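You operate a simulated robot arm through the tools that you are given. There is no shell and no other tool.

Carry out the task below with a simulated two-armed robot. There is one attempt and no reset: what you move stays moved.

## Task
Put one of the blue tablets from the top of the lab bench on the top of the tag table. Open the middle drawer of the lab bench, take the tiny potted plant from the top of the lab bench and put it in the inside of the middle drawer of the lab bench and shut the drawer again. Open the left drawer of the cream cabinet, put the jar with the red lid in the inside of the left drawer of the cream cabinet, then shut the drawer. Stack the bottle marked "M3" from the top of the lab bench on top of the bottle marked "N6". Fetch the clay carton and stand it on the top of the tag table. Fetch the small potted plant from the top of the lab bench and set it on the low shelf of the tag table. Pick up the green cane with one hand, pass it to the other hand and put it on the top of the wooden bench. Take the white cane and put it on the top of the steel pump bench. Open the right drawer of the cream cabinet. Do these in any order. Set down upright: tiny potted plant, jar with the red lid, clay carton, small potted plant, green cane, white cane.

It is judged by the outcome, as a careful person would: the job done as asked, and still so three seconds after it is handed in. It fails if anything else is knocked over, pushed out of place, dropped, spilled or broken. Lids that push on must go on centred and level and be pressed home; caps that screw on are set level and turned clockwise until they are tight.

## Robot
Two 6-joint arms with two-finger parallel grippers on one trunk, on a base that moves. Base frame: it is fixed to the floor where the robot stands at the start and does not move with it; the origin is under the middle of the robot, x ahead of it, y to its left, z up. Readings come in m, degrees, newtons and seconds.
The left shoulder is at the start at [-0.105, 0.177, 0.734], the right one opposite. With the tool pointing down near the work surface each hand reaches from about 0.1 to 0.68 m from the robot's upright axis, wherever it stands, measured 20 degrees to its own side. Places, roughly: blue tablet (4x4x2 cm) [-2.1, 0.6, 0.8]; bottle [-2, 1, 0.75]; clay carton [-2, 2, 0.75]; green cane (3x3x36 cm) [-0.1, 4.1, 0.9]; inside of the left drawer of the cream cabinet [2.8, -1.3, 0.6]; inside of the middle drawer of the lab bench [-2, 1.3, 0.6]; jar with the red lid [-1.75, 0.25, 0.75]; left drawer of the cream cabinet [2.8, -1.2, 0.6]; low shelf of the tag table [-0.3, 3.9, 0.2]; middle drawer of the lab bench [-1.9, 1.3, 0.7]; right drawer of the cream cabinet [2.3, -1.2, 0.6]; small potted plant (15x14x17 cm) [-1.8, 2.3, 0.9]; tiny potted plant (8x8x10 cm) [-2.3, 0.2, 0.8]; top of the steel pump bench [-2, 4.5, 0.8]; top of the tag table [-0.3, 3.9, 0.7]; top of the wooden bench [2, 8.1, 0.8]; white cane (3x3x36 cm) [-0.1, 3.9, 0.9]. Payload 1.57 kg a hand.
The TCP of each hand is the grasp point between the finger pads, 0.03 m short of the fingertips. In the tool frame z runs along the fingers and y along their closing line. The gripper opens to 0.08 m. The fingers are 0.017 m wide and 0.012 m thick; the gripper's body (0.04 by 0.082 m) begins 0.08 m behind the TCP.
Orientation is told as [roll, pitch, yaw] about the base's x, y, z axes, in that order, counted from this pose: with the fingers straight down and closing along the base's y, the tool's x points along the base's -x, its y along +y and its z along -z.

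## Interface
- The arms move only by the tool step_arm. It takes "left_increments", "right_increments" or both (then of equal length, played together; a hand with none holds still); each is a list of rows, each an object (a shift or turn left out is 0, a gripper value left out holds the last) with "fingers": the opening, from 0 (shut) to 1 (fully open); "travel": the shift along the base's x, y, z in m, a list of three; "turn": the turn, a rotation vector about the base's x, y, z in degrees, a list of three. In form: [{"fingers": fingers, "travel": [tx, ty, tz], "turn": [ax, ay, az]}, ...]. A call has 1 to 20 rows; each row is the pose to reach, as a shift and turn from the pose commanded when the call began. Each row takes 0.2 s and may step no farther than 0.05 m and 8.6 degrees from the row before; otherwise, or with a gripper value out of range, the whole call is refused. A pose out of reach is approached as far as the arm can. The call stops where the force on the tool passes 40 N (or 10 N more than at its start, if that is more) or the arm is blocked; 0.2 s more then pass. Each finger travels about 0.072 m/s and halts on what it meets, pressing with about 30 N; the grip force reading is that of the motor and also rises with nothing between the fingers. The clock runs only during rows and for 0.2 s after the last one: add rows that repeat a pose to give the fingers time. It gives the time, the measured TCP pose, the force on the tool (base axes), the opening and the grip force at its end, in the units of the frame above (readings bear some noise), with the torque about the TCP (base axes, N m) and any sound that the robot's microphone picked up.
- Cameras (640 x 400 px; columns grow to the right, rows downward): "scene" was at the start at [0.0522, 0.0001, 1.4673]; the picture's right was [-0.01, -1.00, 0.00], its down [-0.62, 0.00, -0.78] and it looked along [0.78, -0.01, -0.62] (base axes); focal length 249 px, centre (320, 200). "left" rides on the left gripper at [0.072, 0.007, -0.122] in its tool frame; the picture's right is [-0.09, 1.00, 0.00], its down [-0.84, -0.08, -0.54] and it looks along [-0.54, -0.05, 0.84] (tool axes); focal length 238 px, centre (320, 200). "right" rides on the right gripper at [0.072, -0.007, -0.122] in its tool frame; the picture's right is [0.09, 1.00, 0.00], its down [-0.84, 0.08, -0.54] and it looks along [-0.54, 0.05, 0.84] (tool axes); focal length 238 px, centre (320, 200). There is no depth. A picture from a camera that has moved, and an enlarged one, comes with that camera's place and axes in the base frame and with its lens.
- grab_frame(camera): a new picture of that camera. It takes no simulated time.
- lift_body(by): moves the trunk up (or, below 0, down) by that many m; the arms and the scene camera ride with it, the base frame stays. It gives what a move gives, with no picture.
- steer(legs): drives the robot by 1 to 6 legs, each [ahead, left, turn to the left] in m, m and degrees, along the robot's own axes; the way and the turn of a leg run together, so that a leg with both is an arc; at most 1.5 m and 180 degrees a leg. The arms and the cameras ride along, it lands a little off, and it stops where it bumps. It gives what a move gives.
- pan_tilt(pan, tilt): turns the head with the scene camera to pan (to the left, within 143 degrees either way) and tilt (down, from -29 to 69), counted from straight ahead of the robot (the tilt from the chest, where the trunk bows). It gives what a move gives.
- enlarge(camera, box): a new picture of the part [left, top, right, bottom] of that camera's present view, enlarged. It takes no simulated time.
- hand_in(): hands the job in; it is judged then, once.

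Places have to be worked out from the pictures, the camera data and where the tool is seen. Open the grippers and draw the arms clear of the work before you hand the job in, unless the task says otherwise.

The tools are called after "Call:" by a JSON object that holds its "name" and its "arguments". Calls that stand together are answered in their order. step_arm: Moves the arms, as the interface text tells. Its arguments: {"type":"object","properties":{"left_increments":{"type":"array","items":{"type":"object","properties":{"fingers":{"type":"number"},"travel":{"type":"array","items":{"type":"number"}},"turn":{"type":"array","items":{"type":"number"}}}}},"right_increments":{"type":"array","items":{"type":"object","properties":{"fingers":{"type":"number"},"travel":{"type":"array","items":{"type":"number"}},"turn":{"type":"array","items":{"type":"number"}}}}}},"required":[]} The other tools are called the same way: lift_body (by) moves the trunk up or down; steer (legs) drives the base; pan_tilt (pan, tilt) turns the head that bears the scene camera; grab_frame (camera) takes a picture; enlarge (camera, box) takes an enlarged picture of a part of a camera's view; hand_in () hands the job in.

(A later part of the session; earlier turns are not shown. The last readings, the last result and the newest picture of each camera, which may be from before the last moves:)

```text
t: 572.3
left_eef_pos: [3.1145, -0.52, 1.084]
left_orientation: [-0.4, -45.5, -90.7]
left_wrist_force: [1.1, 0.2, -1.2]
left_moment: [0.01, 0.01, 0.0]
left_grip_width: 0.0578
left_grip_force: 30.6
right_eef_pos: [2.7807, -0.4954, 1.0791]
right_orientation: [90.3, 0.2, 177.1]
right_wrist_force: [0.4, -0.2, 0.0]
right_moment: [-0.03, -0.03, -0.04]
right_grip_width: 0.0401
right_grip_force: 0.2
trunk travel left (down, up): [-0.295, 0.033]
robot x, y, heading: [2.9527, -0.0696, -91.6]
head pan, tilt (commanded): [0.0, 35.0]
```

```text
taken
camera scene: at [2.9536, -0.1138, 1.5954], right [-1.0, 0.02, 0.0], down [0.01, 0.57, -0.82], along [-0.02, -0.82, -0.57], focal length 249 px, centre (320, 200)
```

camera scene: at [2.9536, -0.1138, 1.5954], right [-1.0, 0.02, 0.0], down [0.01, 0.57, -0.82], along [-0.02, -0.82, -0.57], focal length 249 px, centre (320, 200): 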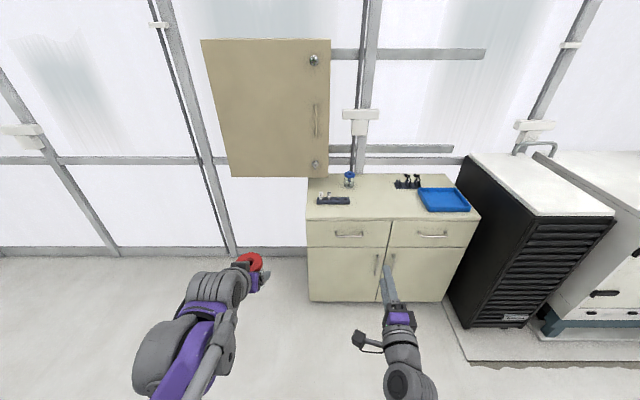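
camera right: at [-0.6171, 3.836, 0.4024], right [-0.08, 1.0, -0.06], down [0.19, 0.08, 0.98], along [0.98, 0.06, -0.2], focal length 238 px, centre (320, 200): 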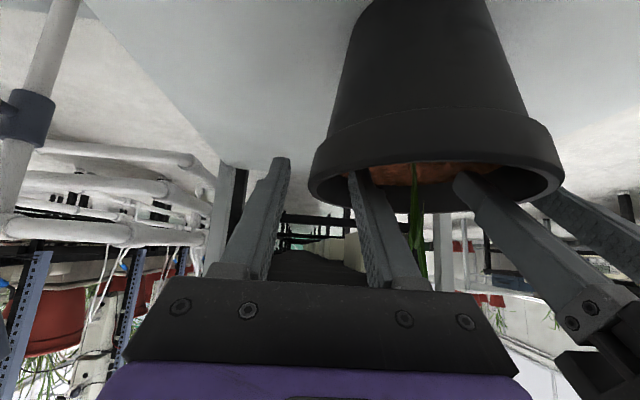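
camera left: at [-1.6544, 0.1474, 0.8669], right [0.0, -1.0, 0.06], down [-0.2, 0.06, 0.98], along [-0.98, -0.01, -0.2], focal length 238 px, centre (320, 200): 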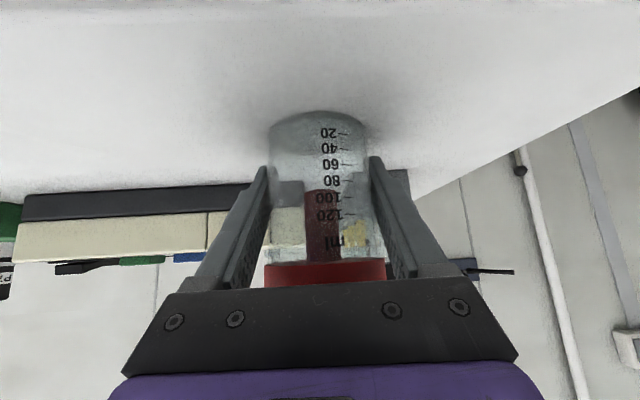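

Right hand is ready (horizontal, vertical closing). Lower the trunk and drive closer to the handle.

Call:
{"name": "lift_body", "arguments": {"by": -0.27}}

Call:
{"name": "steer", "arguments": {"legs": [[0.36, 0, 0.8]]}}

Call:
{"name": "grab_frame", "arguments": {"camera": "right"}}

Call:
{"name": "grab_frame", "arguments": {"camera": "scene"}}

```text
t: 575.0
left_eef_pos: [3.113, -0.5203, 0.8141]
left_orientation: [-0.3, -45.4, -90.7]
left_wrist_force: [-0.4, -0.4, -2.0]
left_moment: [0.04, -0.01, 0.02]
left_grip_width: 0.0575
left_grip_force: 30.1
right_eef_pos: [2.7811, -0.4963, 0.8084]
right_orientation: [90.3, 0.0, 177.2]
right_wrist_force: [0.5, 0.2, 0.7]
right_moment: [0.0, 0.0, 0.0]
right_grip_width: 0.0401
right_grip_force: 0.1
trunk travel left (down, up): [-0.025, 0.303]
robot x, y, heading: [2.9533, -0.0711, -91.2]
head pan, tilt (commanded): [0.0, 35.0]
```

```text
t: 577.4
left_eef_pos: [3.1164, -0.8781, 0.8138]
left_orientation: [-0.5, -45.5, -89.8]
left_wrist_force: [-0.1, 0.6, -1.1]
left_moment: [0.01, 0.04, -0.02]
left_grip_width: 0.0579
left_grip_force: 30.4
right_eef_pos: [2.7822, -0.8575, 0.8069]
right_orientation: [90.2, 0.0, 178.1]
right_wrist_force: [-0.1, 0.1, 0.0]
right_moment: [0.02, 0.0, 0.0]
right_grip_width: 0.0401
right_grip_force: 0.0
trunk travel left (down, up): [-0.025, 0.303]
robot x, y, heading: [2.9453, -0.4259, -90.3]
head pan, tilt (commanded): [0.0, 35.0]
```

```text
taken
camera right: at [2.8592, -0.7386, 0.8017], right [0.09, 0.0, 1.0], down [-0.82, 0.57, 0.08], along [-0.57, -0.82, 0.05], focal length 238 px, centre (320, 200)
```

right: 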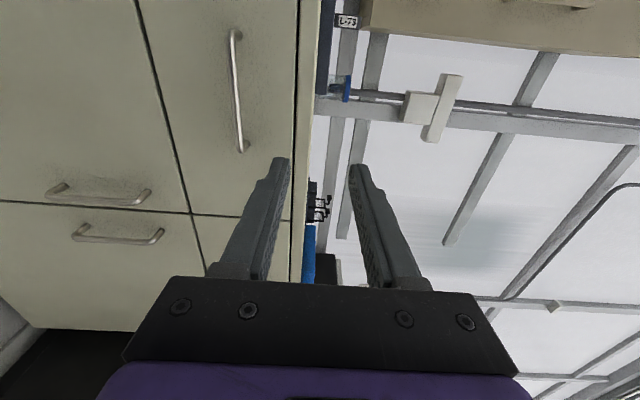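

```text
taken
camera scene: at [2.9498, -0.5216, 1.3142], right [-1.0, 0.0, 0.0], down [0.0, 0.57, -0.82], along [0.0, -0.82, -0.57], focal length 249 px, centre (320, 200)
```

scene: 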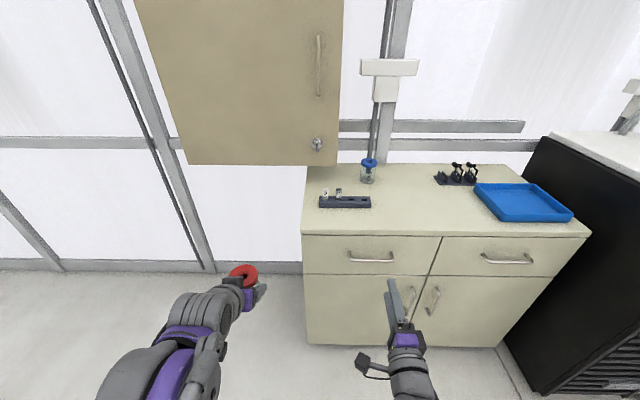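

The left handle's bar is at z≈0.697, y≈-1.076, x 2.705–2.853. Move the hand forward and down to straddle it.

Call:
{"name": "step_arm", "arguments": {"right_increments": [{"travel": [0, -0.03, -0.02], "fingers": 0.6}, {"travel": [0, -0.06, -0.05]}, {"travel": [0, -0.09, -0.08]}, {"travel": [0, -0.11, -0.11]}]}}

Call:
{"name": "grab_frame", "arguments": {"camera": "right"}}

```text
t: 578.4
left_eef_pos: [3.1148, -0.8774, 0.8137]
left_orientation: [-0.4, -45.5, -89.7]
left_wrist_force: [0.6, -0.1, -0.3]
left_moment: [0.04, 0.01, -0.03]
left_grip_width: 0.0579
left_grip_force: 29.9
right_eef_pos: [2.7843, -0.9688, 0.6978]
right_orientation: [90.2, 0.0, 178.0]
right_wrist_force: [-0.3, -0.4, -1.2]
right_moment: [0.0, -0.01, -0.04]
right_grip_width: 0.048
right_grip_force: 0.1
trunk travel left (down, up): [-0.025, 0.303]
robot x, y, heading: [2.9503, -0.4285, -90.4]
head pan, tilt (commanded): [0.0, 35.0]
```

```text
taken
camera right: at [2.8598, -0.8501, 0.6918], right [0.09, 0.0, 1.0], down [-0.82, 0.57, 0.08], along [-0.57, -0.82, 0.05], focal length 238 px, centre (320, 200)
```

right: 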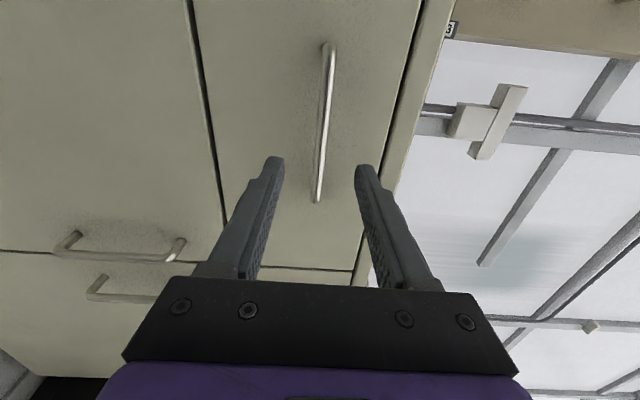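

The bar sits between the fingers (z≈0.70). Advance 9.5 cm and grip.

Call:
{"name": "step_arm", "arguments": {"right_increments": [{"travel": [0, -0.03, 0.001]}, {"travel": [0, -0.06, 0.002]}, {"travel": [0, -0.085, 0.002]}, {"travel": [0, -0.095, 0.002]}]}}

Call:
{"name": "step_arm", "arguments": {"right_increments": [{"fingers": 0}, {"fingers": 0}, {"fingers": 0}, {"fingers": 0}]}}

Call:
{"name": "grab_frame", "arguments": {"camera": "right"}}

```text
t: 579.4
left_eef_pos: [3.1159, -0.8773, 0.8145]
left_orientation: [-0.4, -45.5, -89.8]
left_wrist_force: [0.0, 0.2, -0.4]
left_moment: [0.03, -0.01, -0.02]
left_grip_width: 0.058
left_grip_force: 29.8
right_eef_pos: [2.7841, -1.0622, 0.7004]
right_orientation: [90.2, 0.0, 178.1]
right_wrist_force: [-0.3, -0.2, -0.4]
right_moment: [-0.01, -0.05, -0.01]
right_grip_width: 0.0481
right_grip_force: 0.1
trunk travel left (down, up): [-0.025, 0.303]
robot x, y, heading: [2.9468, -0.4296, -90.4]
head pan, tilt (commanded): [0.0, 35.0]
```

```text
t: 580.4
left_eef_pos: [3.1152, -0.8773, 0.8139]
left_orientation: [-0.4, -45.5, -89.8]
left_wrist_force: [0.3, -0.1, -1.0]
left_moment: [0.0, -0.02, 0.02]
left_grip_width: 0.0575
left_grip_force: 30.2
right_eef_pos: [2.7822, -1.063, 0.7001]
right_orientation: [90.1, 0.0, 178.1]
right_wrist_force: [-1.0, 0.0, -1.3]
right_moment: [0.02, -0.02, 0.0]
right_grip_width: 0.0118
right_grip_force: 29.3
trunk travel left (down, up): [-0.025, 0.303]
robot x, y, heading: [2.9472, -0.4299, -90.2]
head pan, tilt (commanded): [0.0, 35.0]
```

```text
taken
camera right: at [2.8598, -0.9428, 0.6934], right [0.09, 0.0, 1.0], down [-0.82, 0.57, 0.08], along [-0.57, -0.82, 0.05], focal length 238 px, centre (320, 200)
```

right: 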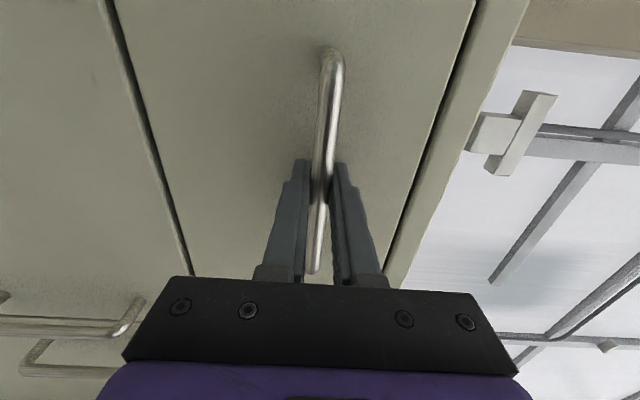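

Gripped. Pull the drawer open toward me with the arm.

Call:
{"name": "step_arm", "arguments": {"right_increments": [{"travel": [0, 0.02, 0]}, {"travel": [0, 0.04, 0]}, {"travel": [0, 0.06, 0]}, {"travel": [0, 0.08, 0]}, {"travel": [0, 0.1, 0]}, {"travel": [0, 0.12, 0]}]}}

Call:
{"name": "grab_frame", "arguments": {"camera": "scene"}}

```text
t: 581.8
left_eef_pos: [3.1177, -0.878, 0.8142]
left_orientation: [-0.5, -45.4, -89.8]
left_wrist_force: [0.3, -0.3, -0.5]
left_moment: [-0.04, 0.02, 0.0]
left_grip_width: 0.0578
left_grip_force: 29.7
right_eef_pos: [2.7851, -0.9416, 0.7005]
right_orientation: [90.0, -0.1, 178.1]
right_wrist_force: [21.4, 1.2, -21.0]
right_moment: [0.01, -0.24, 0.09]
right_grip_width: 0.0121
right_grip_force: 28.9
trunk travel left (down, up): [-0.025, 0.303]
robot x, y, heading: [2.9478, -0.4254, -89.9]
head pan, tilt (commanded): [0.0, 35.0]
```

```text
taken
camera scene: at [2.9513, -0.5227, 1.3141], right [-1.0, 0.0, 0.0], down [0.0, 0.57, -0.82], along [0.0, -0.82, -0.57], focal length 249 px, centre (320, 200)
```

scene: 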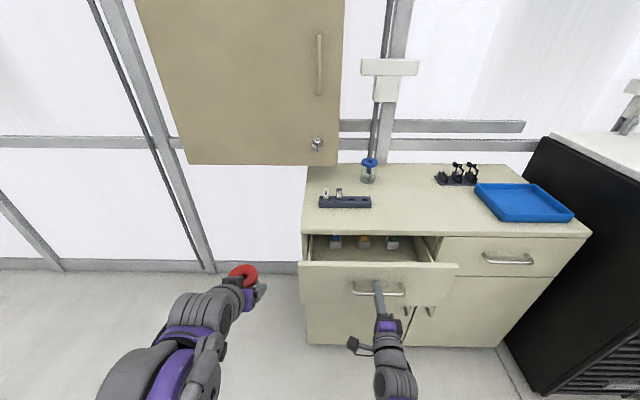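

The drawer is sliding out; there are small bottles at the back. Relax side-loads a bit and pull further by backing the base.

Call:
{"name": "step_arm", "arguments": {"right_increments": [{"travel": [0.002, 0.0, -0.002]}, {"travel": [0.003, 0.01, -0.003]}, {"travel": [0.003, 0.02, -0.003]}]}}

Call:
{"name": "steer", "arguments": {"legs": [[-0.06, 0, 0]]}}

Call:
{"name": "steer", "arguments": {"legs": [[-0.05, 0, 0]]}}

Call:
{"name": "grab_frame", "arguments": {"camera": "scene"}}

```text
t: 582.6
left_eef_pos: [3.1171, -0.8761, 0.8149]
left_orientation: [-0.5, -45.6, -89.8]
left_wrist_force: [-0.3, 0.4, -0.4]
left_moment: [-0.01, 0.0, -0.02]
left_grip_width: 0.0578
left_grip_force: 29.6
right_eef_pos: [2.7837, -0.9207, 0.7002]
right_orientation: [90.6, -0.1, 177.9]
right_wrist_force: [7.1, -1.4, 25.5]
right_moment: [0.01, -0.04, -0.61]
right_grip_width: 0.0117
right_grip_force: 29.4
trunk travel left (down, up): [-0.025, 0.303]
robot x, y, heading: [2.9457, -0.4322, -90.4]
head pan, tilt (commanded): [0.0, 35.0]
```

```text
t: 583.3
left_eef_pos: [3.1153, -0.8748, 0.814]
left_orientation: [-0.4, -45.5, -89.8]
left_wrist_force: [-0.1, -0.5, -0.8]
left_moment: [-0.03, -0.02, 0.0]
left_grip_width: 0.0576
left_grip_force: 29.8
right_eef_pos: [2.7842, -0.9199, 0.6989]
right_orientation: [90.7, 0.0, 177.9]
right_wrist_force: [1.5, -0.6, -0.5]
right_moment: [-0.06, -0.06, -0.38]
right_grip_width: 0.0119
right_grip_force: 29.1
trunk travel left (down, up): [-0.025, 0.303]
robot x, y, heading: [2.9472, -0.4224, -90.4]
head pan, tilt (commanded): [0.0, 35.0]
stopped in leg 1: the force on the tool passed its limit at 49 N (the readings are from after the stop); the commanded pose is now the measured one
```

```text
t: 584.2
left_eef_pos: [3.1168, -0.8264, 0.8135]
left_orientation: [-0.4, -45.5, -89.8]
left_wrist_force: [-1.4, 0.2, 0.2]
left_moment: [-0.02, -0.01, 0.02]
left_grip_width: 0.0575
left_grip_force: 29.7
right_eef_pos: [2.7867, -0.8697, 0.7008]
right_orientation: [90.7, -0.2, 177.9]
right_wrist_force: [7.9, 0.2, -3.0]
right_moment: [0.0, -0.08, -0.04]
right_grip_width: 0.0115
right_grip_force: 28.7
trunk travel left (down, up): [-0.025, 0.303]
robot x, y, heading: [2.9509, -0.3749, -90.1]
head pan, tilt (commanded): [0.0, 35.0]
```

```text
taken
camera scene: at [2.9507, -0.4686, 1.3142], right [-1.0, 0.0, 0.0], down [0.0, 0.57, -0.82], along [0.0, -0.82, -0.57], focal length 249 px, centre (320, 200)
```

scene: 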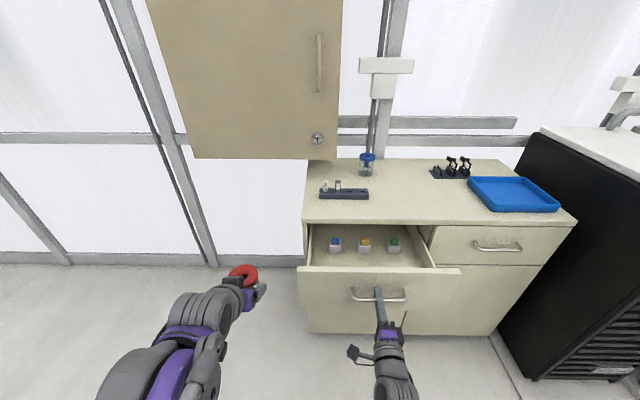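

Open ~19 cm. Pull a bit more for working room.

Call:
{"name": "steer", "arguments": {"legs": [[-0.05, 0, 0]]}}

Call:
{"name": "enlarge", "arguments": {"camera": "scene", "box": [280, 190, 480, 330]}}

```text
t: 585.1
left_eef_pos: [3.1168, -0.7759, 0.8139]
left_orientation: [-0.5, -45.5, -89.8]
left_wrist_force: [0.3, 0.0, 0.1]
left_moment: [0.02, 0.02, 0.0]
left_grip_width: 0.0574
left_grip_force: 29.9
right_eef_pos: [2.7863, -0.8203, 0.6989]
right_orientation: [90.7, -0.1, 178.0]
right_wrist_force: [13.3, 0.1, -0.8]
right_moment: [0.0, -0.09, 0.05]
right_grip_width: 0.0118
right_grip_force: 29.6
trunk travel left (down, up): [-0.025, 0.303]
robot x, y, heading: [2.9486, -0.3266, -90.3]
head pan, tilt (commanded): [0.0, 35.0]
```

```text
2.86 times, centred on (380, 260) of scene
camera zoom: at [2.9515, -0.4188, 1.3142], right [-1.0, 0.0, 0.0], down [0.0, 0.57, -0.82], along [0.0, -0.82, -0.57], focal length 710 px, centre (149, 29)
```

zoom: 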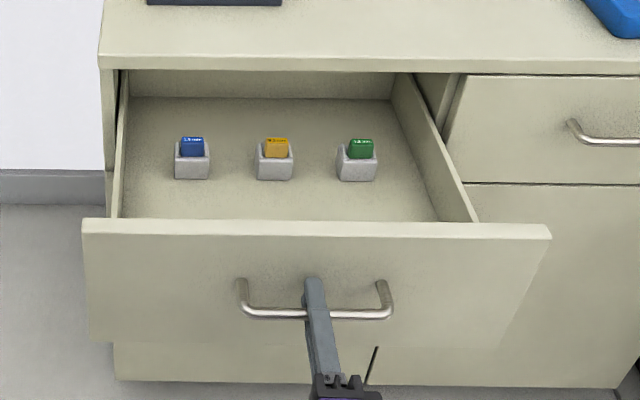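

Open ~24 cm: bottles stand mid-drawer (y≈-1.06), leaving ~15 cm free in front of them. Release the handle, back off, and raise the trunk.

Call:
{"name": "step_arm", "arguments": {"right_increments": [{"fingers": 0.6}, {"fingers": 0.6}, {"fingers": 0.6}]}}

Call:
{"name": "steer", "arguments": {"legs": [[-0.18, 0, 0]]}}

Call:
{"name": "lift_body", "arguments": {"by": 0.28}}

Call:
{"name": "steer", "arguments": {"legs": [[0, -0.3, 0]]}}

Call:
{"name": "grab_frame", "arguments": {"camera": "scene"}}

```text
t: 585.9
left_eef_pos: [3.1153, -0.7742, 0.814]
left_orientation: [-0.4, -45.5, -89.9]
left_wrist_force: [-0.8, 1.0, -1.1]
left_moment: [0.01, -0.02, -0.01]
left_grip_width: 0.0579
left_grip_force: 30.0
right_eef_pos: [2.7856, -0.8206, 0.6998]
right_orientation: [90.7, 0.0, 178.0]
right_wrist_force: [1.1, 0.1, 0.0]
right_moment: [0.02, 0.0, -0.01]
right_grip_width: 0.048
right_grip_force: 0.0
trunk travel left (down, up): [-0.025, 0.303]
robot x, y, heading: [2.9521, -0.3298, -90.3]
head pan, tilt (commanded): [0.0, 35.0]
```

```text
t: 587.4
left_eef_pos: [3.1172, -0.5973, 0.8136]
left_orientation: [-0.4, -45.5, -89.9]
left_wrist_force: [-0.1, 0.7, -0.7]
left_moment: [-0.02, -0.01, -0.03]
left_grip_width: 0.0577
left_grip_force: 29.5
right_eef_pos: [2.7862, -0.6415, 0.701]
right_orientation: [90.6, 0.0, 177.9]
right_wrist_force: [-0.3, 0.3, -0.4]
right_moment: [-0.01, -0.02, -0.01]
right_grip_width: 0.0478
right_grip_force: 0.1
trunk travel left (down, up): [-0.025, 0.303]
robot x, y, heading: [2.9484, -0.1507, -90.1]
head pan, tilt (commanded): [0.0, 35.0]
```

```text
t: 590.2
left_eef_pos: [3.1166, -0.597, 1.0937]
left_orientation: [-0.4, -45.5, -89.9]
left_wrist_force: [-0.2, -0.5, -0.8]
left_moment: [0.01, 0.01, 0.01]
left_grip_width: 0.0579
left_grip_force: 30.3
right_eef_pos: [2.7865, -0.658, 1.0003]
right_orientation: [92.4, 0.0, 177.9]
right_wrist_force: [-1.0, 0.3, 0.7]
right_moment: [-0.01, -0.04, -0.01]
right_grip_width: 0.0482
right_grip_force: 0.1
trunk travel left (down, up): [-0.305, 0.023]
robot x, y, heading: [2.9457, -0.1485, -90.2]
head pan, tilt (commanded): [0.0, 35.0]
```

```text
t: 593.4
left_eef_pos: [2.8199, -0.5951, 1.0947]
left_orientation: [-0.4, -45.5, -89.9]
left_wrist_force: [-0.2, -0.2, -1.4]
left_moment: [0.05, 0.03, -0.01]
left_grip_width: 0.0578
left_grip_force: 30.0
right_eef_pos: [2.4885, -0.6573, 0.9996]
right_orientation: [92.5, 0.0, 178.0]
right_wrist_force: [0.3, 0.0, -0.4]
right_moment: [-0.02, 0.0, 0.01]
right_grip_width: 0.0478
right_grip_force: 0.0
trunk travel left (down, up): [-0.305, 0.023]
robot x, y, heading: [2.6502, -0.1439, -90.2]
head pan, tilt (commanded): [0.0, 35.0]
```

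```text
taken
camera scene: at [2.6539, -0.1912, 1.6064], right [-1.0, 0.01, 0.0], down [0.0, 0.57, -0.82], along [0.0, -0.82, -0.57], focal length 249 px, centre (320, 200)
```

scene: 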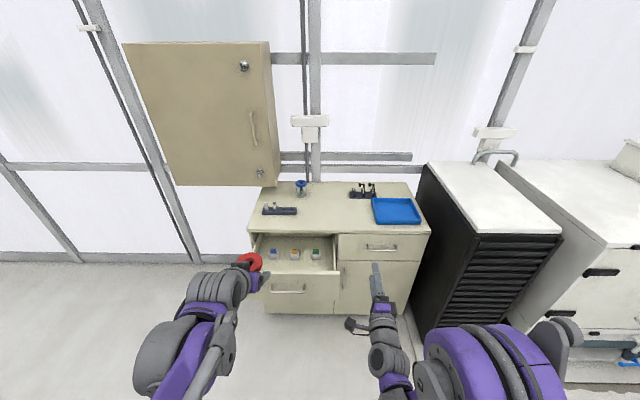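

Shift the right hand outward for room, and yaw the left hand +90° so the jar tool lies along the drawer's width.

Call:
{"name": "step_arm", "arguments": {"left_increments": [{"turn": [0, 0, 8.2]}, {"turn": [0, 0, 16.4]}, {"turn": [0, 0, 24.6]}, {"turn": [0, 0, 32.8]}, {"turn": [0, 0, 41]}, {"turn": [0, 0, 49.2]}, {"turn": [0, 0, 57.4]}, {"turn": [0, 0, 65.6]}, {"turn": [0, 0, 73.8]}, {"turn": [0, 0, 82]}, {"turn": [0, 0, 90]}], "right_increments": [{"travel": [-0.03, 0.0, 0]}, {"travel": [-0.06, 0.0, 0]}, {"travel": [-0.09, 0, 0]}, {"travel": [-0.12, 0, 0]}, {"travel": [-0.15, 0, 0]}, {"travel": [-0.15, 0, 0]}, {"travel": [-0.15, 0, 0]}, {"travel": [-0.15, 0, 0]}, {"travel": [-0.15, 0, 0]}, {"travel": [-0.15, 0, 0]}, {"travel": [-0.15, 0, 0]}]}}

Call:
{"name": "steer", "arguments": {"legs": [[0.32, 0, 0]]}}

Call:
{"name": "grab_frame", "arguments": {"camera": "scene"}}

Call:
{"name": "grab_frame", "arguments": {"camera": "left"}}

```text
t: 595.8
left_eef_pos: [2.8188, -0.5956, 1.0947]
left_orientation: [-0.4, -45.6, 0.2]
left_wrist_force: [-0.1, 0.1, -1.8]
left_moment: [0.01, -0.02, -0.03]
left_grip_width: 0.0577
left_grip_force: 29.9
right_eef_pos: [2.338, -0.6572, 0.9986]
right_orientation: [92.5, -0.1, 178.0]
right_wrist_force: [-0.2, -0.8, 0.0]
right_moment: [-0.01, -0.01, 0.01]
right_grip_width: 0.0481
right_grip_force: 0.1
trunk travel left (down, up): [-0.305, 0.023]
robot x, y, heading: [2.6514, -0.143, -90.4]
head pan, tilt (commanded): [0.0, 35.0]
```

```text
t: 598.0
left_eef_pos: [2.8153, -0.9165, 1.0937]
left_orientation: [-0.3, -45.5, 0.0]
left_wrist_force: [0.4, -0.2, 0.2]
left_moment: [-0.02, 0.03, -0.02]
left_grip_width: 0.0577
left_grip_force: 30.0
right_eef_pos: [2.334, -0.9764, 0.9984]
right_orientation: [92.5, 0.1, 177.8]
right_wrist_force: [0.3, 0.0, -0.3]
right_moment: [0.0, 0.02, 0.02]
right_grip_width: 0.0478
right_grip_force: 0.0
trunk travel left (down, up): [-0.305, 0.023]
robot x, y, heading: [2.6485, -0.4706, -90.6]
head pan, tilt (commanded): [0.0, 35.0]
```

```text
taken
camera scene: at [2.6518, -0.5122, 1.6062], right [-1.0, 0.01, 0.0], down [0.0, 0.57, -0.82], along [-0.01, -0.82, -0.57], focal length 249 px, centre (320, 200)
```

scene: 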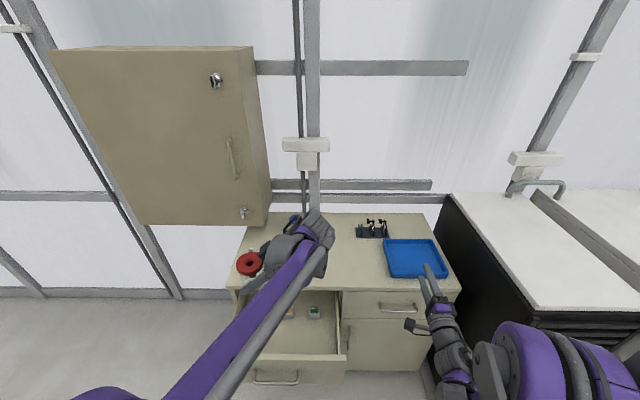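

```text
taken
camera left: at [2.6773, -0.9088, 1.1279], right [0.07, 1.0, 0.06], down [0.2, -0.07, 0.98], along [0.98, -0.06, -0.2], focal length 238 px, centre (320, 200)
```

left: 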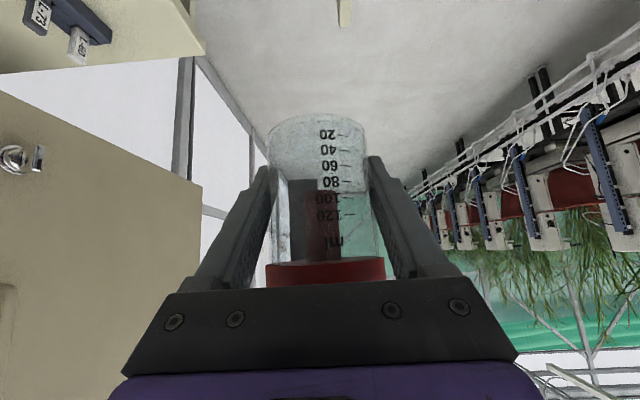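

Jar is upright and the tool is along x. Shift to above the free space (≈(2.835, -0.965)) and descend part-way.

Call:
{"name": "step_arm", "arguments": {"left_increments": [{"travel": [0.01, -0.025, 0]}, {"travel": [0.02, -0.048, 0]}, {"travel": [0.02, -0.048, -0.04]}, {"travel": [0.02, -0.048, -0.08]}, {"travel": [0.02, -0.048, -0.12]}, {"travel": [0.02, -0.048, -0.16]}, {"travel": [0.02, -0.048, -0.2]}, {"travel": [0.02, -0.048, -0.24]}, {"travel": [0.02, -0.048, -0.27]}]}}

Call:
{"name": "grab_frame", "arguments": {"camera": "left"}}

Call:
{"name": "grab_frame", "arguments": {"camera": "scene"}}

```text
t: 600.0
left_eef_pos: [2.8362, -0.965, 0.8238]
left_orientation: [-0.5, -45.5, 0.0]
left_wrist_force: [-0.3, -0.1, -1.6]
left_moment: [0.03, 0.01, 0.02]
left_grip_width: 0.0577
left_grip_force: 29.9
right_eef_pos: [2.3341, -0.9774, 0.9987]
right_orientation: [92.5, -0.1, 177.8]
right_wrist_force: [-0.3, -0.1, -0.6]
right_moment: [0.0, 0.02, 0.05]
right_grip_width: 0.0481
right_grip_force: 0.1
trunk travel left (down, up): [-0.305, 0.023]
robot x, y, heading: [2.6515, -0.4668, -90.8]
head pan, tilt (commanded): [0.0, 35.0]
```

```text
taken
camera left: at [2.6973, -0.9569, 0.8575], right [0.07, 1.0, 0.06], down [0.2, -0.07, 0.98], along [0.98, -0.06, -0.2], focal length 238 px, centre (320, 200)
```

left: 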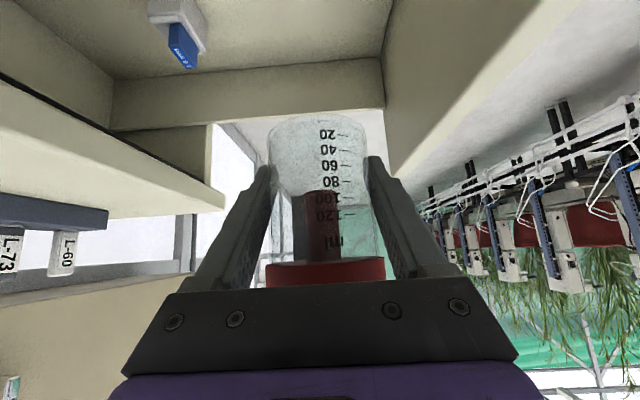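

```text
taken
camera scene: at [2.6518, -0.5127, 1.6064], right [-1.0, 0.01, 0.0], down [0.0, 0.57, -0.82], along [-0.01, -0.82, -0.57], focal length 249 px, centre (320, 200)
```

scene: 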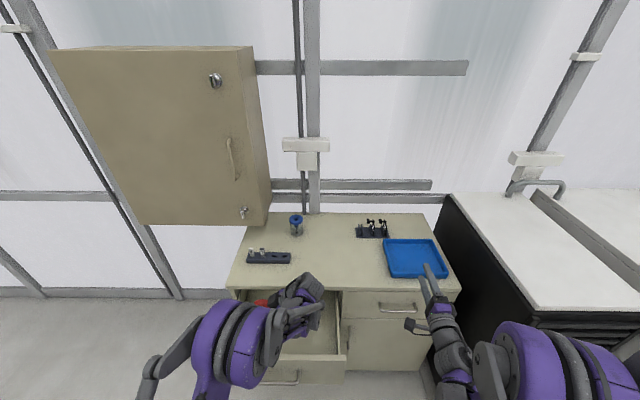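

The tool sits well between the cabinet front (y≈-1.10) and the drawer panel (y≈-0.876); floor z≈0.61. Lower further toward the drawer floor.

Call:
{"name": "step_arm", "arguments": {"left_increments": [{"travel": [0, 0, -0.04]}, {"travel": [0, 0, -0.08]}, {"travel": [0, 0, -0.11]}, {"travel": [0, 0, -0.135]}, {"travel": [0, 0, -0.15]}]}}

Call:
{"name": "grab_frame", "arguments": {"camera": "left"}}

```text
t: 601.2
left_eef_pos: [2.8356, -0.9656, 0.6758]
left_orientation: [-0.5, -45.5, -0.1]
left_wrist_force: [-0.1, 0.2, -0.5]
left_moment: [-0.05, -0.02, 0.02]
left_grip_width: 0.0579
left_grip_force: 30.0
right_eef_pos: [2.3339, -0.9766, 0.9982]
right_orientation: [92.6, -0.1, 177.8]
right_wrist_force: [0.4, -0.5, 0.6]
right_moment: [-0.02, 0.0, 0.02]
right_grip_width: 0.0481
right_grip_force: 0.0
trunk travel left (down, up): [-0.305, 0.023]
robot x, y, heading: [2.652, -0.4665, -90.6]
head pan, tilt (commanded): [0.0, 35.0]
```

```text
taken
camera left: at [2.6961, -0.9562, 0.709], right [0.07, 1.0, 0.06], down [0.2, -0.07, 0.98], along [0.98, -0.06, -0.2], focal length 238 px, centre (320, 200)
```

left: 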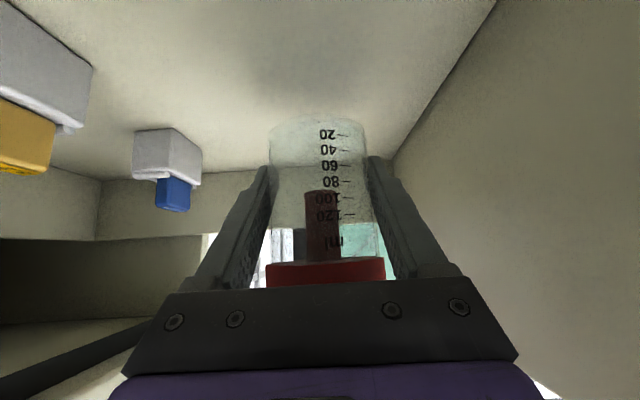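

Call:
{"name": "step_arm", "arguments": {"left_increments": [{"travel": [0, 0, -0.01]}, {"travel": [0, 0, -0.018]}, {"travel": [0, 0, -0.022]}]}}

```text
t: 602.0
left_eef_pos: [2.836, -0.965, 0.6512]
left_orientation: [-0.4, -45.5, 0.1]
left_wrist_force: [0.1, 0.1, -0.6]
left_moment: [0.0, 0.01, 0.01]
left_grip_width: 0.0578
left_grip_force: 30.3
right_eef_pos: [2.3342, -0.9773, 0.9988]
right_orientation: [92.5, 0.0, 177.7]
right_wrist_force: [0.3, 0.4, 0.5]
right_moment: [0.0, 0.0, 0.01]
right_grip_width: 0.048
right_grip_force: 0.1
trunk travel left (down, up): [-0.305, 0.023]
robot x, y, heading: [2.6494, -0.465, -90.3]
head pan, tilt (commanded): [0.0, 35.0]
```

Call:
{"name": "step_arm", "arguments": {"left_increments": [{"travel": [0, 0, -0.003]}, {"travel": [0, 0, -0.006]}]}}

Call:
{"name": "grab_frame", "arguments": {"camera": "left"}}

```text
t: 602.6
left_eef_pos: [2.8342, -0.9644, 0.6491]
left_orientation: [-0.6, -45.5, 0.1]
left_wrist_force: [1.0, -0.5, -1.4]
left_moment: [-0.01, 0.01, 0.01]
left_grip_width: 0.0578
left_grip_force: 29.7
right_eef_pos: [2.3338, -0.9741, 1.0019]
right_orientation: [92.7, 0.0, 177.8]
right_wrist_force: [0.1, -0.3, 0.1]
right_moment: [-0.01, -0.01, 0.01]
right_grip_width: 0.0478
right_grip_force: 0.1
trunk travel left (down, up): [-0.305, 0.023]
robot x, y, heading: [2.6487, -0.4708, -90.6]
head pan, tilt (commanded): [0.0, 35.0]
```

```text
taken
camera left: at [2.6967, -0.9567, 0.6831], right [0.07, 1.0, 0.06], down [0.2, -0.07, 0.98], along [0.98, -0.06, -0.2], focal length 238 px, centre (320, 200)
```

left: 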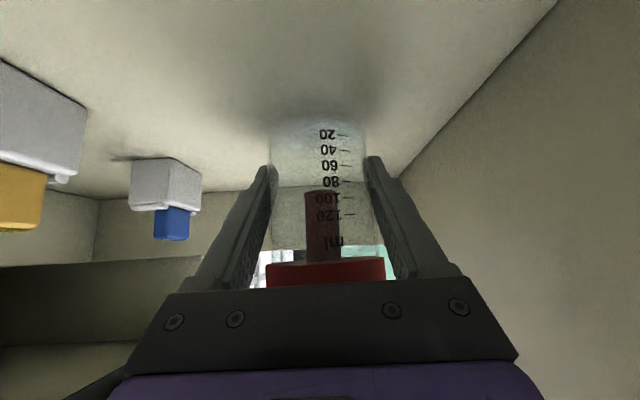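

The hand descended less than commanded while the other hand shifted slightly; check whether the left forearm is touching the drawer front.

Call:
{"name": "pan_tilt", "arguments": {"pan": 15, "tilt": 50}}

Call:
{"name": "grab_frame", "arguments": {"camera": "scene"}}

Call:
{"name": "enlarge", "arguments": {"camera": "scene", "box": [180, 130, 380, 300]}}

```text
t: 603.3
left_eef_pos: [2.8341, -0.9633, 0.6489]
left_orientation: [-0.6, -45.5, 0.3]
left_wrist_force: [0.1, -0.3, -0.9]
left_moment: [-0.01, 0.02, -0.04]
left_grip_width: 0.058
left_grip_force: 30.0
right_eef_pos: [2.333, -0.9745, 1.0006]
right_orientation: [92.7, 0.1, 177.7]
right_wrist_force: [-0.1, 0.2, -1.4]
right_moment: [0.0, -0.01, 0.01]
right_grip_width: 0.0478
right_grip_force: 0.2
trunk travel left (down, up): [-0.305, 0.023]
robot x, y, heading: [2.648, -0.4684, -90.5]
head pan, tilt (commanded): [15.0, 50.0]
```

```text
taken
camera scene: at [2.6711, -0.4939, 1.5852], right [-0.97, -0.25, 0.0], down [-0.19, 0.74, -0.65], along [0.16, -0.63, -0.76], focal length 249 px, centre (320, 200)
```

scene: 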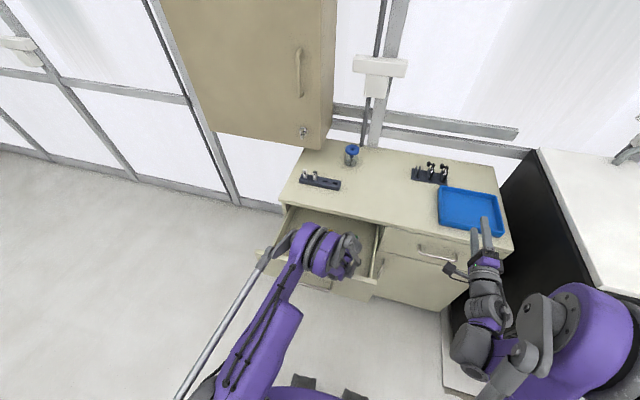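

```text
2.35 times, centred on (280, 215) of scene
camera zoom: at [2.6711, -0.4939, 1.5852], right [-0.97, -0.25, 0.0], down [-0.19, 0.74, -0.65], along [0.16, -0.63, -0.76], focal length 585 px, centre (414, 165)
```

zoom: 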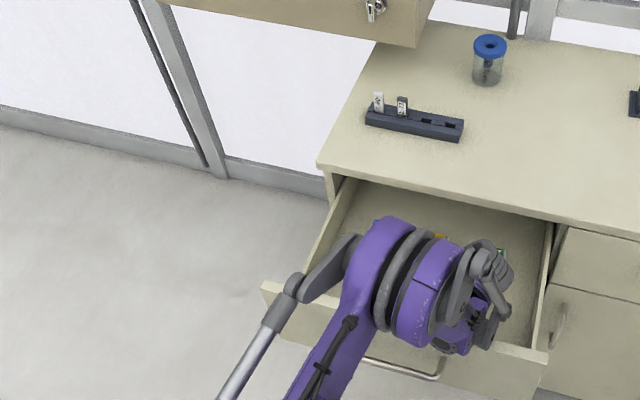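

Call:
{"name": "step_arm", "arguments": {"left_increments": [{"travel": [0, 0, 0.004]}, {"travel": [0, 0, 0.008]}]}}

Call:
{"name": "enlarge", "arguments": {"camera": "scene", "box": [240, 190, 400, 300]}}

```text
t: 603.9
left_eef_pos: [2.8365, -0.9647, 0.6534]
left_orientation: [-0.3, -45.5, -0.1]
left_wrist_force: [0.3, 0.0, -1.9]
left_moment: [0.02, -0.01, 0.01]
left_grip_width: 0.0574
left_grip_force: 30.2
right_eef_pos: [2.3353, -0.9759, 0.9984]
right_orientation: [92.6, 0.0, 177.8]
right_wrist_force: [-0.4, 0.5, 0.5]
right_moment: [0.02, 0.01, -0.05]
right_grip_width: 0.0482
right_grip_force: 0.1
trunk travel left (down, up): [-0.305, 0.023]
robot x, y, heading: [2.6505, -0.4662, -90.4]
head pan, tilt (commanded): [15.0, 50.0]
```

```text
3.64 times, centred on (320, 245) of scene
camera zoom: at [2.6719, -0.4987, 1.5841], right [-0.97, -0.25, 0.0], down [-0.19, 0.74, -0.64], along [0.16, -0.62, -0.77], focal length 904 px, centre (320, 36)
```

zoom: 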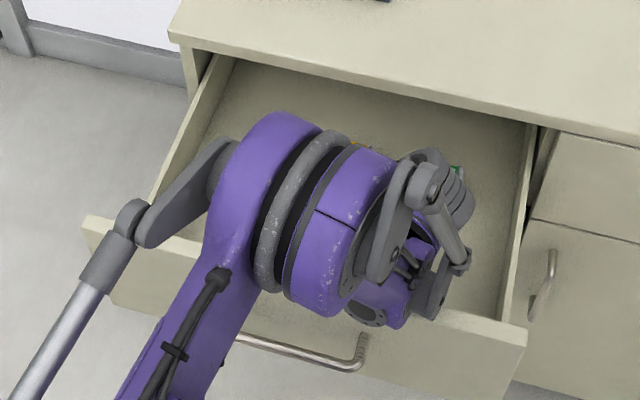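

Contact confirmed: the forearm presses on the drawer's front panel. Better to approach from the cabinet's open left side, so nothing crosses the panel. Raise the jar out first and back away.

Call:
{"name": "step_arm", "arguments": {"left_increments": [{"travel": [0, 0, 0.03]}, {"travel": [0, 0, 0.07]}, {"travel": [0, 0, 0.11]}, {"travel": [0, 0, 0.15]}, {"travel": [0, 0, 0.19]}, {"travel": [0, 0, 0.23]}, {"travel": [0, 0, 0.27]}, {"travel": [0, 0, 0.31]}, {"travel": [0, 0, 0.35]}, {"travel": [0, 0, 0.39]}, {"travel": [0, 0, 0.43]}]}}

Call:
{"name": "steer", "arguments": {"legs": [[-0.4, 0, 0]]}}

Call:
{"name": "step_arm", "arguments": {"left_increments": [{"turn": [0, 0, -8.2]}, {"turn": [0, 0, -16.4]}, {"turn": [0, 0, -24.6]}, {"turn": [0, 0, -32.8]}, {"turn": [0, 0, -41]}, {"turn": [0, 0, -49.2]}, {"turn": [0, 0, -57.4]}, {"turn": [0, 0, -65.6]}, {"turn": [0, 0, -73.8]}, {"turn": [0, 0, -82]}, {"turn": [0, 0, -90]}]}}

Call:
{"name": "grab_frame", "arguments": {"camera": "scene"}}

```text
t: 606.3
left_eef_pos: [2.8373, -0.9635, 1.0827]
left_orientation: [-0.3, -45.5, 0.0]
left_wrist_force: [0.1, -0.8, -1.4]
left_moment: [0.01, -0.01, -0.02]
left_grip_width: 0.0576
left_grip_force: 30.0
right_eef_pos: [2.3348, -0.9756, 1.0]
right_orientation: [92.4, 0.0, 177.8]
right_wrist_force: [-0.1, 0.0, 0.3]
right_moment: [-0.01, -0.03, -0.02]
right_grip_width: 0.0479
right_grip_force: 0.1
trunk travel left (down, up): [-0.305, 0.023]
robot x, y, heading: [2.6497, -0.4652, -90.5]
head pan, tilt (commanded): [15.0, 50.0]
```

```text
t: 608.9
left_eef_pos: [2.8412, -0.5552, 1.0839]
left_orientation: [-0.4, -45.6, 0.4]
left_wrist_force: [0.0, 0.6, -0.7]
left_moment: [-0.02, 0.01, 0.01]
left_grip_width: 0.0576
left_grip_force: 29.9
right_eef_pos: [2.3401, -0.5708, 1.0]
right_orientation: [92.6, 0.0, 178.2]
right_wrist_force: [-1.4, 0.4, -0.6]
right_moment: [0.03, 0.0, -0.03]
right_grip_width: 0.048
right_grip_force: 0.1
trunk travel left (down, up): [-0.305, 0.023]
robot x, y, heading: [2.6515, -0.0588, -89.9]
head pan, tilt (commanded): [15.0, 50.0]
```

```text
t: 611.3
left_eef_pos: [2.8417, -0.553, 1.084]
left_orientation: [-0.4, -45.6, -89.6]
left_wrist_force: [-0.7, -0.6, -0.1]
left_moment: [-0.01, -0.01, 0.0]
left_grip_width: 0.0578
left_grip_force: 29.9
right_eef_pos: [2.3398, -0.5696, 0.9987]
right_orientation: [92.5, 0.1, 178.3]
right_wrist_force: [-0.4, 0.6, 0.2]
right_moment: [-0.01, 0.02, 0.03]
right_grip_width: 0.0482
right_grip_force: 0.0
trunk travel left (down, up): [-0.305, 0.023]
robot x, y, heading: [2.6524, -0.0609, -90.2]
head pan, tilt (commanded): [15.0, 50.0]
```

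```text
taken
camera scene: at [2.6742, -0.09, 1.5846], right [-0.97, -0.26, 0.0], down [-0.2, 0.74, -0.64], along [0.17, -0.62, -0.77], focal length 249 px, centre (320, 200)
```

scene: 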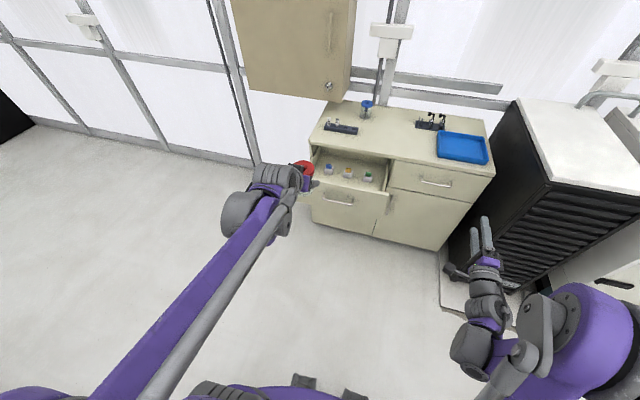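

Drive around to the cabinet's left side: strafe left, forward, then turn to face -x.

Call:
{"name": "steer", "arguments": {"legs": [[0, 1.05, 0], [0.45, 0, 0], [0, 0, -90]]}}

Call:
{"name": "pan_tilt", "arguments": {"pan": 0, "tilt": 40}}

Call:
{"name": "grab_frame", "arguments": {"camera": "scene"}}

```text
t: 626.8
left_eef_pos: [3.1818, -0.7144, 1.0838]
left_orientation: [-0.4, -45.5, -179.4]
left_wrist_force: [-0.1, -0.5, -0.7]
left_moment: [0.04, -0.03, 0.04]
left_grip_width: 0.0577
left_grip_force: 29.7
right_eef_pos: [3.1618, -0.2128, 0.9992]
right_orientation: [92.5, -0.1, 88.4]
right_wrist_force: [0.2, -0.1, 1.1]
right_moment: [-0.05, 0.0, -0.01]
right_grip_width: 0.0481
right_grip_force: 0.0
trunk travel left (down, up): [-0.305, 0.023]
robot x, y, heading: [3.674, -0.5201, -179.7]
head pan, tilt (commanded): [15.0, 50.0]
```

```text
t: 627.5
left_eef_pos: [3.1813, -0.7141, 1.0837]
left_orientation: [-0.4, -45.5, -179.3]
left_wrist_force: [0.7, 0.5, -1.1]
left_moment: [-0.01, 0.0, 0.0]
left_grip_width: 0.0577
left_grip_force: 30.1
right_eef_pos: [3.1608, -0.2124, 0.9996]
right_orientation: [92.5, 0.0, 88.5]
right_wrist_force: [-0.8, -0.6, -0.5]
right_moment: [0.0, 0.02, -0.01]
right_grip_width: 0.0479
right_grip_force: 0.0
trunk travel left (down, up): [-0.305, 0.023]
robot x, y, heading: [3.6787, -0.5191, -179.7]
head pan, tilt (commanded): [0.0, 40.0]
```

```text
taken
camera scene: at [3.6355, -0.5208, 1.5988], right [-0.01, 1.0, 0.0], down [0.64, 0.0, -0.77], along [-0.77, 0.0, -0.64], focal length 249 px, centre (320, 200)
```

scene: 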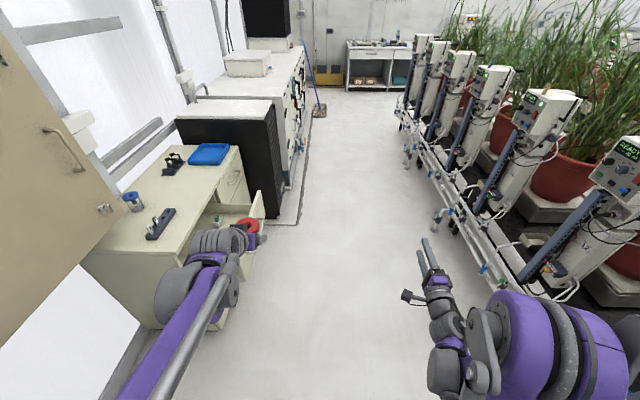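

From the cabinet's end I can reach straight over the drawer's low left side. Strafe to y≈-0.72 and look again.

Call:
{"name": "steer", "arguments": {"legs": [[0, 0.2, 0]]}}

Call:
{"name": "grab_frame", "arguments": {"camera": "left"}}

Call:
{"name": "pan_tilt", "arguments": {"pan": 15, "tilt": 45}}

Call:
{"name": "grab_frame", "arguments": {"camera": "scene"}}

```text
t: 629.9
left_eef_pos: [3.1833, -0.9118, 1.0833]
left_orientation: [-0.3, -45.5, -179.4]
left_wrist_force: [-0.1, -0.4, -0.5]
left_moment: [-0.01, 0.0, -0.01]
left_grip_width: 0.0574
left_grip_force: 29.9
right_eef_pos: [3.1625, -0.4093, 0.9995]
right_orientation: [92.4, 0.0, 88.5]
right_wrist_force: [-0.6, 0.1, 0.3]
right_moment: [0.02, 0.02, 0.03]
right_grip_width: 0.0478
right_grip_force: 0.0
trunk travel left (down, up): [-0.305, 0.023]
robot x, y, heading: [3.6723, -0.7215, -179.8]
head pan, tilt (commanded): [0.0, 40.0]
```

```text
taken
camera left: at [3.3183, -0.9163, 1.1172], right [-0.06, -1.0, 0.06], down [-0.2, 0.07, 0.98], along [-0.98, 0.04, -0.2], focal length 238 px, centre (320, 200)
```

left: 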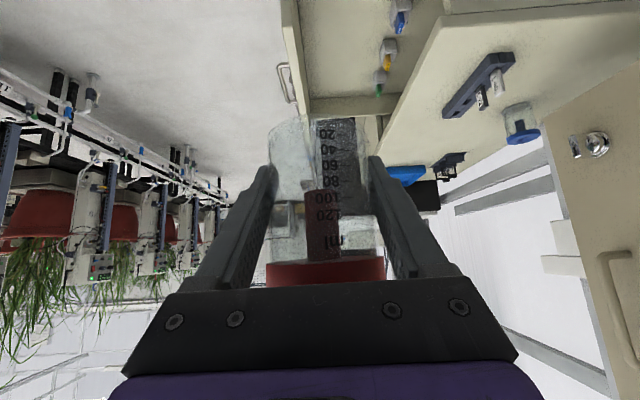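

```text
t: 630.6
left_eef_pos: [3.1821, -0.9109, 1.0834]
left_orientation: [-0.4, -45.6, -179.4]
left_wrist_force: [0.6, -0.1, -0.5]
left_moment: [0.03, 0.02, 0.01]
left_grip_width: 0.0575
left_grip_force: 30.0
right_eef_pos: [3.164, -0.4086, 1.0001]
right_orientation: [92.5, 0.0, 88.5]
right_wrist_force: [-0.1, 0.6, 0.0]
right_moment: [0.02, -0.02, 0.02]
right_grip_width: 0.048
right_grip_force: 0.0
trunk travel left (down, up): [-0.305, 0.023]
robot x, y, heading: [3.6775, -0.7112, -179.7]
head pan, tilt (commanded): [15.0, 45.0]
```

```text
taken
camera scene: at [3.643, -0.738, 1.5916], right [-0.26, 0.96, 0.0], down [0.68, 0.19, -0.71], along [-0.68, -0.19, -0.71], focal length 249 px, centre (320, 200)
```

scene: 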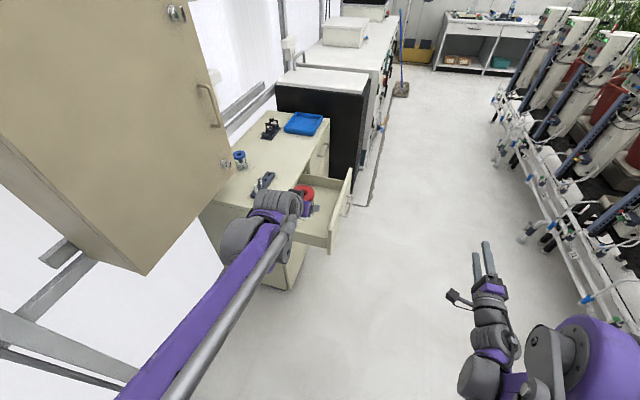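

The wall cabinet's front (y≈-1.31) is well clear. To keep the wrist camera inside the drawer I'll aim for x≈2.75: drive 17 cm forward, then extend over the drawer.

Call:
{"name": "steer", "arguments": {"legs": [[0.17, 0, 0]]}}

Call:
{"name": "step_arm", "arguments": {"left_increments": [{"travel": [-0.045, -0.01, 0]}, {"travel": [-0.09, -0.02, 0]}, {"travel": [-0.135, -0.03, 0]}, {"travel": [-0.18, -0.04, 0]}, {"travel": [-0.225, -0.05, 0]}, {"travel": [-0.26, -0.053, 0]}, {"travel": [-0.26, -0.053, -0.04]}, {"travel": [-0.26, -0.053, -0.08]}, {"travel": [-0.26, -0.053, -0.12]}, {"travel": [-0.26, -0.053, -0.16]}, {"travel": [-0.26, -0.053, -0.2]}]}}

Call:
{"name": "grab_frame", "arguments": {"camera": "left"}}

Call:
{"name": "grab_frame", "arguments": {"camera": "scene"}}

```text
t: 632.1
left_eef_pos: [3.0129, -0.9115, 1.0827]
left_orientation: [-0.4, -45.4, -179.4]
left_wrist_force: [-1.0, -0.1, -1.2]
left_moment: [0.04, 0.01, 0.02]
left_grip_width: 0.0578
left_grip_force: 30.9
right_eef_pos: [2.9934, -0.4097, 0.9997]
right_orientation: [92.5, 0.0, 88.5]
right_wrist_force: [-0.6, 0.3, 0.1]
right_moment: [0.02, -0.02, 0.02]
right_grip_width: 0.048
right_grip_force: 0.1
trunk travel left (down, up): [-0.305, 0.023]
robot x, y, heading: [3.5096, -0.7214, -179.9]
head pan, tilt (commanded): [15.0, 45.0]
```

```text
t: 634.5
left_eef_pos: [2.7524, -0.9662, 0.882]
left_orientation: [-0.3, -45.5, -179.3]
left_wrist_force: [-0.6, 0.5, -1.2]
left_moment: [-0.01, 0.02, -0.02]
left_grip_width: 0.0576
left_grip_force: 29.8
right_eef_pos: [2.992, -0.4095, 0.999]
right_orientation: [92.4, 0.0, 88.4]
right_wrist_force: [-0.3, -0.5, -0.8]
right_moment: [0.01, -0.01, -0.04]
right_grip_width: 0.0482
right_grip_force: 0.0
trunk travel left (down, up): [-0.305, 0.023]
robot x, y, heading: [3.506, -0.7166, -179.6]
head pan, tilt (commanded): [15.0, 45.0]
```

```text
taken
camera left: at [2.888, -0.9711, 0.9169], right [-0.06, -1.0, 0.06], down [-0.2, 0.07, 0.98], along [-0.98, 0.04, -0.2], focal length 238 px, centre (320, 200)
```

left: 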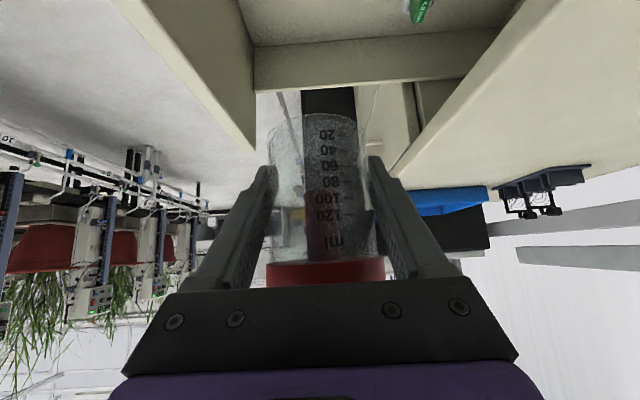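

```text
taken
camera scene: at [3.4724, -0.7392, 1.5915], right [-0.26, 0.96, 0.0], down [0.68, 0.19, -0.71], along [-0.68, -0.19, -0.71], focal length 249 px, centre (320, 200)
```

scene: 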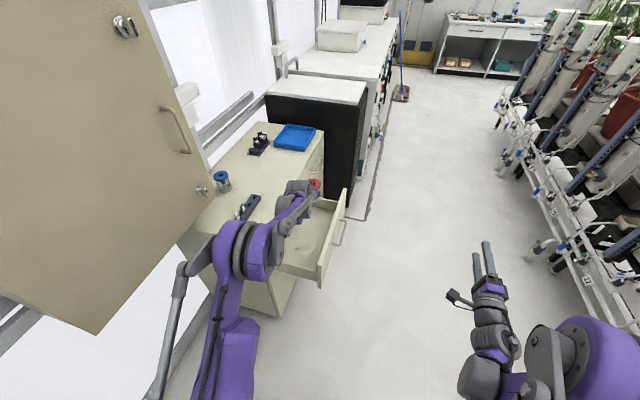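

The approach is clear on this side. Lower the jar into the drawer.

Call:
{"name": "step_arm", "arguments": {"left_increments": [{"travel": [0, 0, -0.04]}, {"travel": [0, 0, -0.08]}, {"travel": [0, 0, -0.12]}, {"travel": [0, 0, -0.16]}, {"travel": [0, 0, -0.2]}]}}

Call:
{"name": "grab_frame", "arguments": {"camera": "left"}}

Call:
{"name": "grab_frame", "arguments": {"camera": "scene"}}

```text
t: 635.7
left_eef_pos: [2.7515, -0.9668, 0.6842]
left_orientation: [-0.4, -45.5, -179.3]
left_wrist_force: [0.0, 0.1, -1.2]
left_moment: [-0.02, 0.01, 0.01]
left_grip_width: 0.0577
left_grip_force: 30.3
right_eef_pos: [2.9939, -0.4092, 0.9983]
right_orientation: [92.5, 0.0, 88.6]
right_wrist_force: [-0.2, 0.0, 0.4]
right_moment: [-0.01, -0.02, 0.02]
right_grip_width: 0.0482
right_grip_force: 0.2
trunk travel left (down, up): [-0.305, 0.023]
robot x, y, heading: [3.5089, -0.7199, -179.8]
head pan, tilt (commanded): [15.0, 45.0]
```

```text
taken
camera left: at [2.8881, -0.971, 0.7177], right [-0.06, -1.0, 0.06], down [-0.2, 0.07, 0.98], along [-0.98, 0.04, -0.2], focal length 238 px, centre (320, 200)
```

left: 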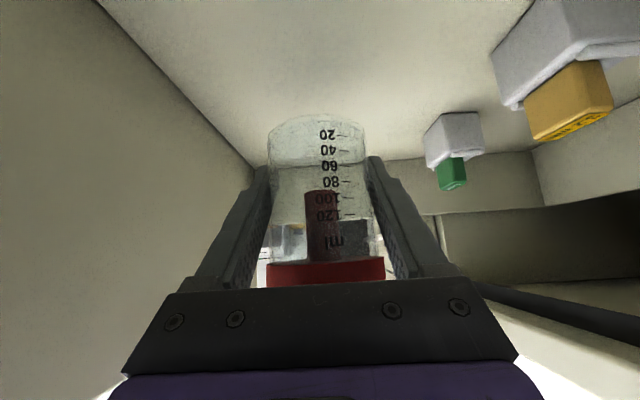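

```text
taken
camera scene: at [3.4727, -0.7392, 1.5915], right [-0.26, 0.96, 0.0], down [0.68, 0.19, -0.71], along [-0.68, -0.19, -0.71], focal length 249 px, centre (320, 200)
```

scene: 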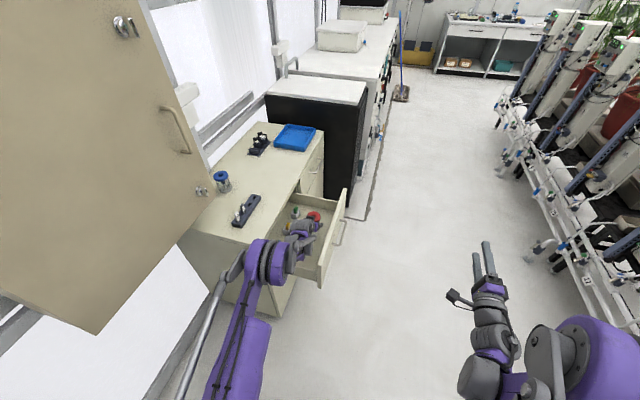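

Call:
{"name": "step_arm", "arguments": {"left_increments": [{"travel": [0, 0, -0.012]}, {"travel": [0, 0, -0.022]}, {"travel": [0, 0, -0.03]}]}}

```text
t: 636.5
left_eef_pos: [2.753, -0.9646, 0.6532]
left_orientation: [-0.4, -45.5, -179.4]
left_wrist_force: [0.1, 0.2, -0.8]
left_moment: [-0.01, 0.0, 0.04]
left_grip_width: 0.0579
left_grip_force: 30.4
right_eef_pos: [2.993, -0.4101, 0.9988]
right_orientation: [92.5, 0.0, 88.4]
right_wrist_force: [-0.5, -0.5, -0.3]
right_moment: [0.01, -0.02, -0.02]
right_grip_width: 0.0482
right_grip_force: 0.1
trunk travel left (down, up): [-0.305, 0.023]
robot x, y, heading: [3.5026, -0.7202, -179.7]
head pan, tilt (commanded): [15.0, 45.0]
```

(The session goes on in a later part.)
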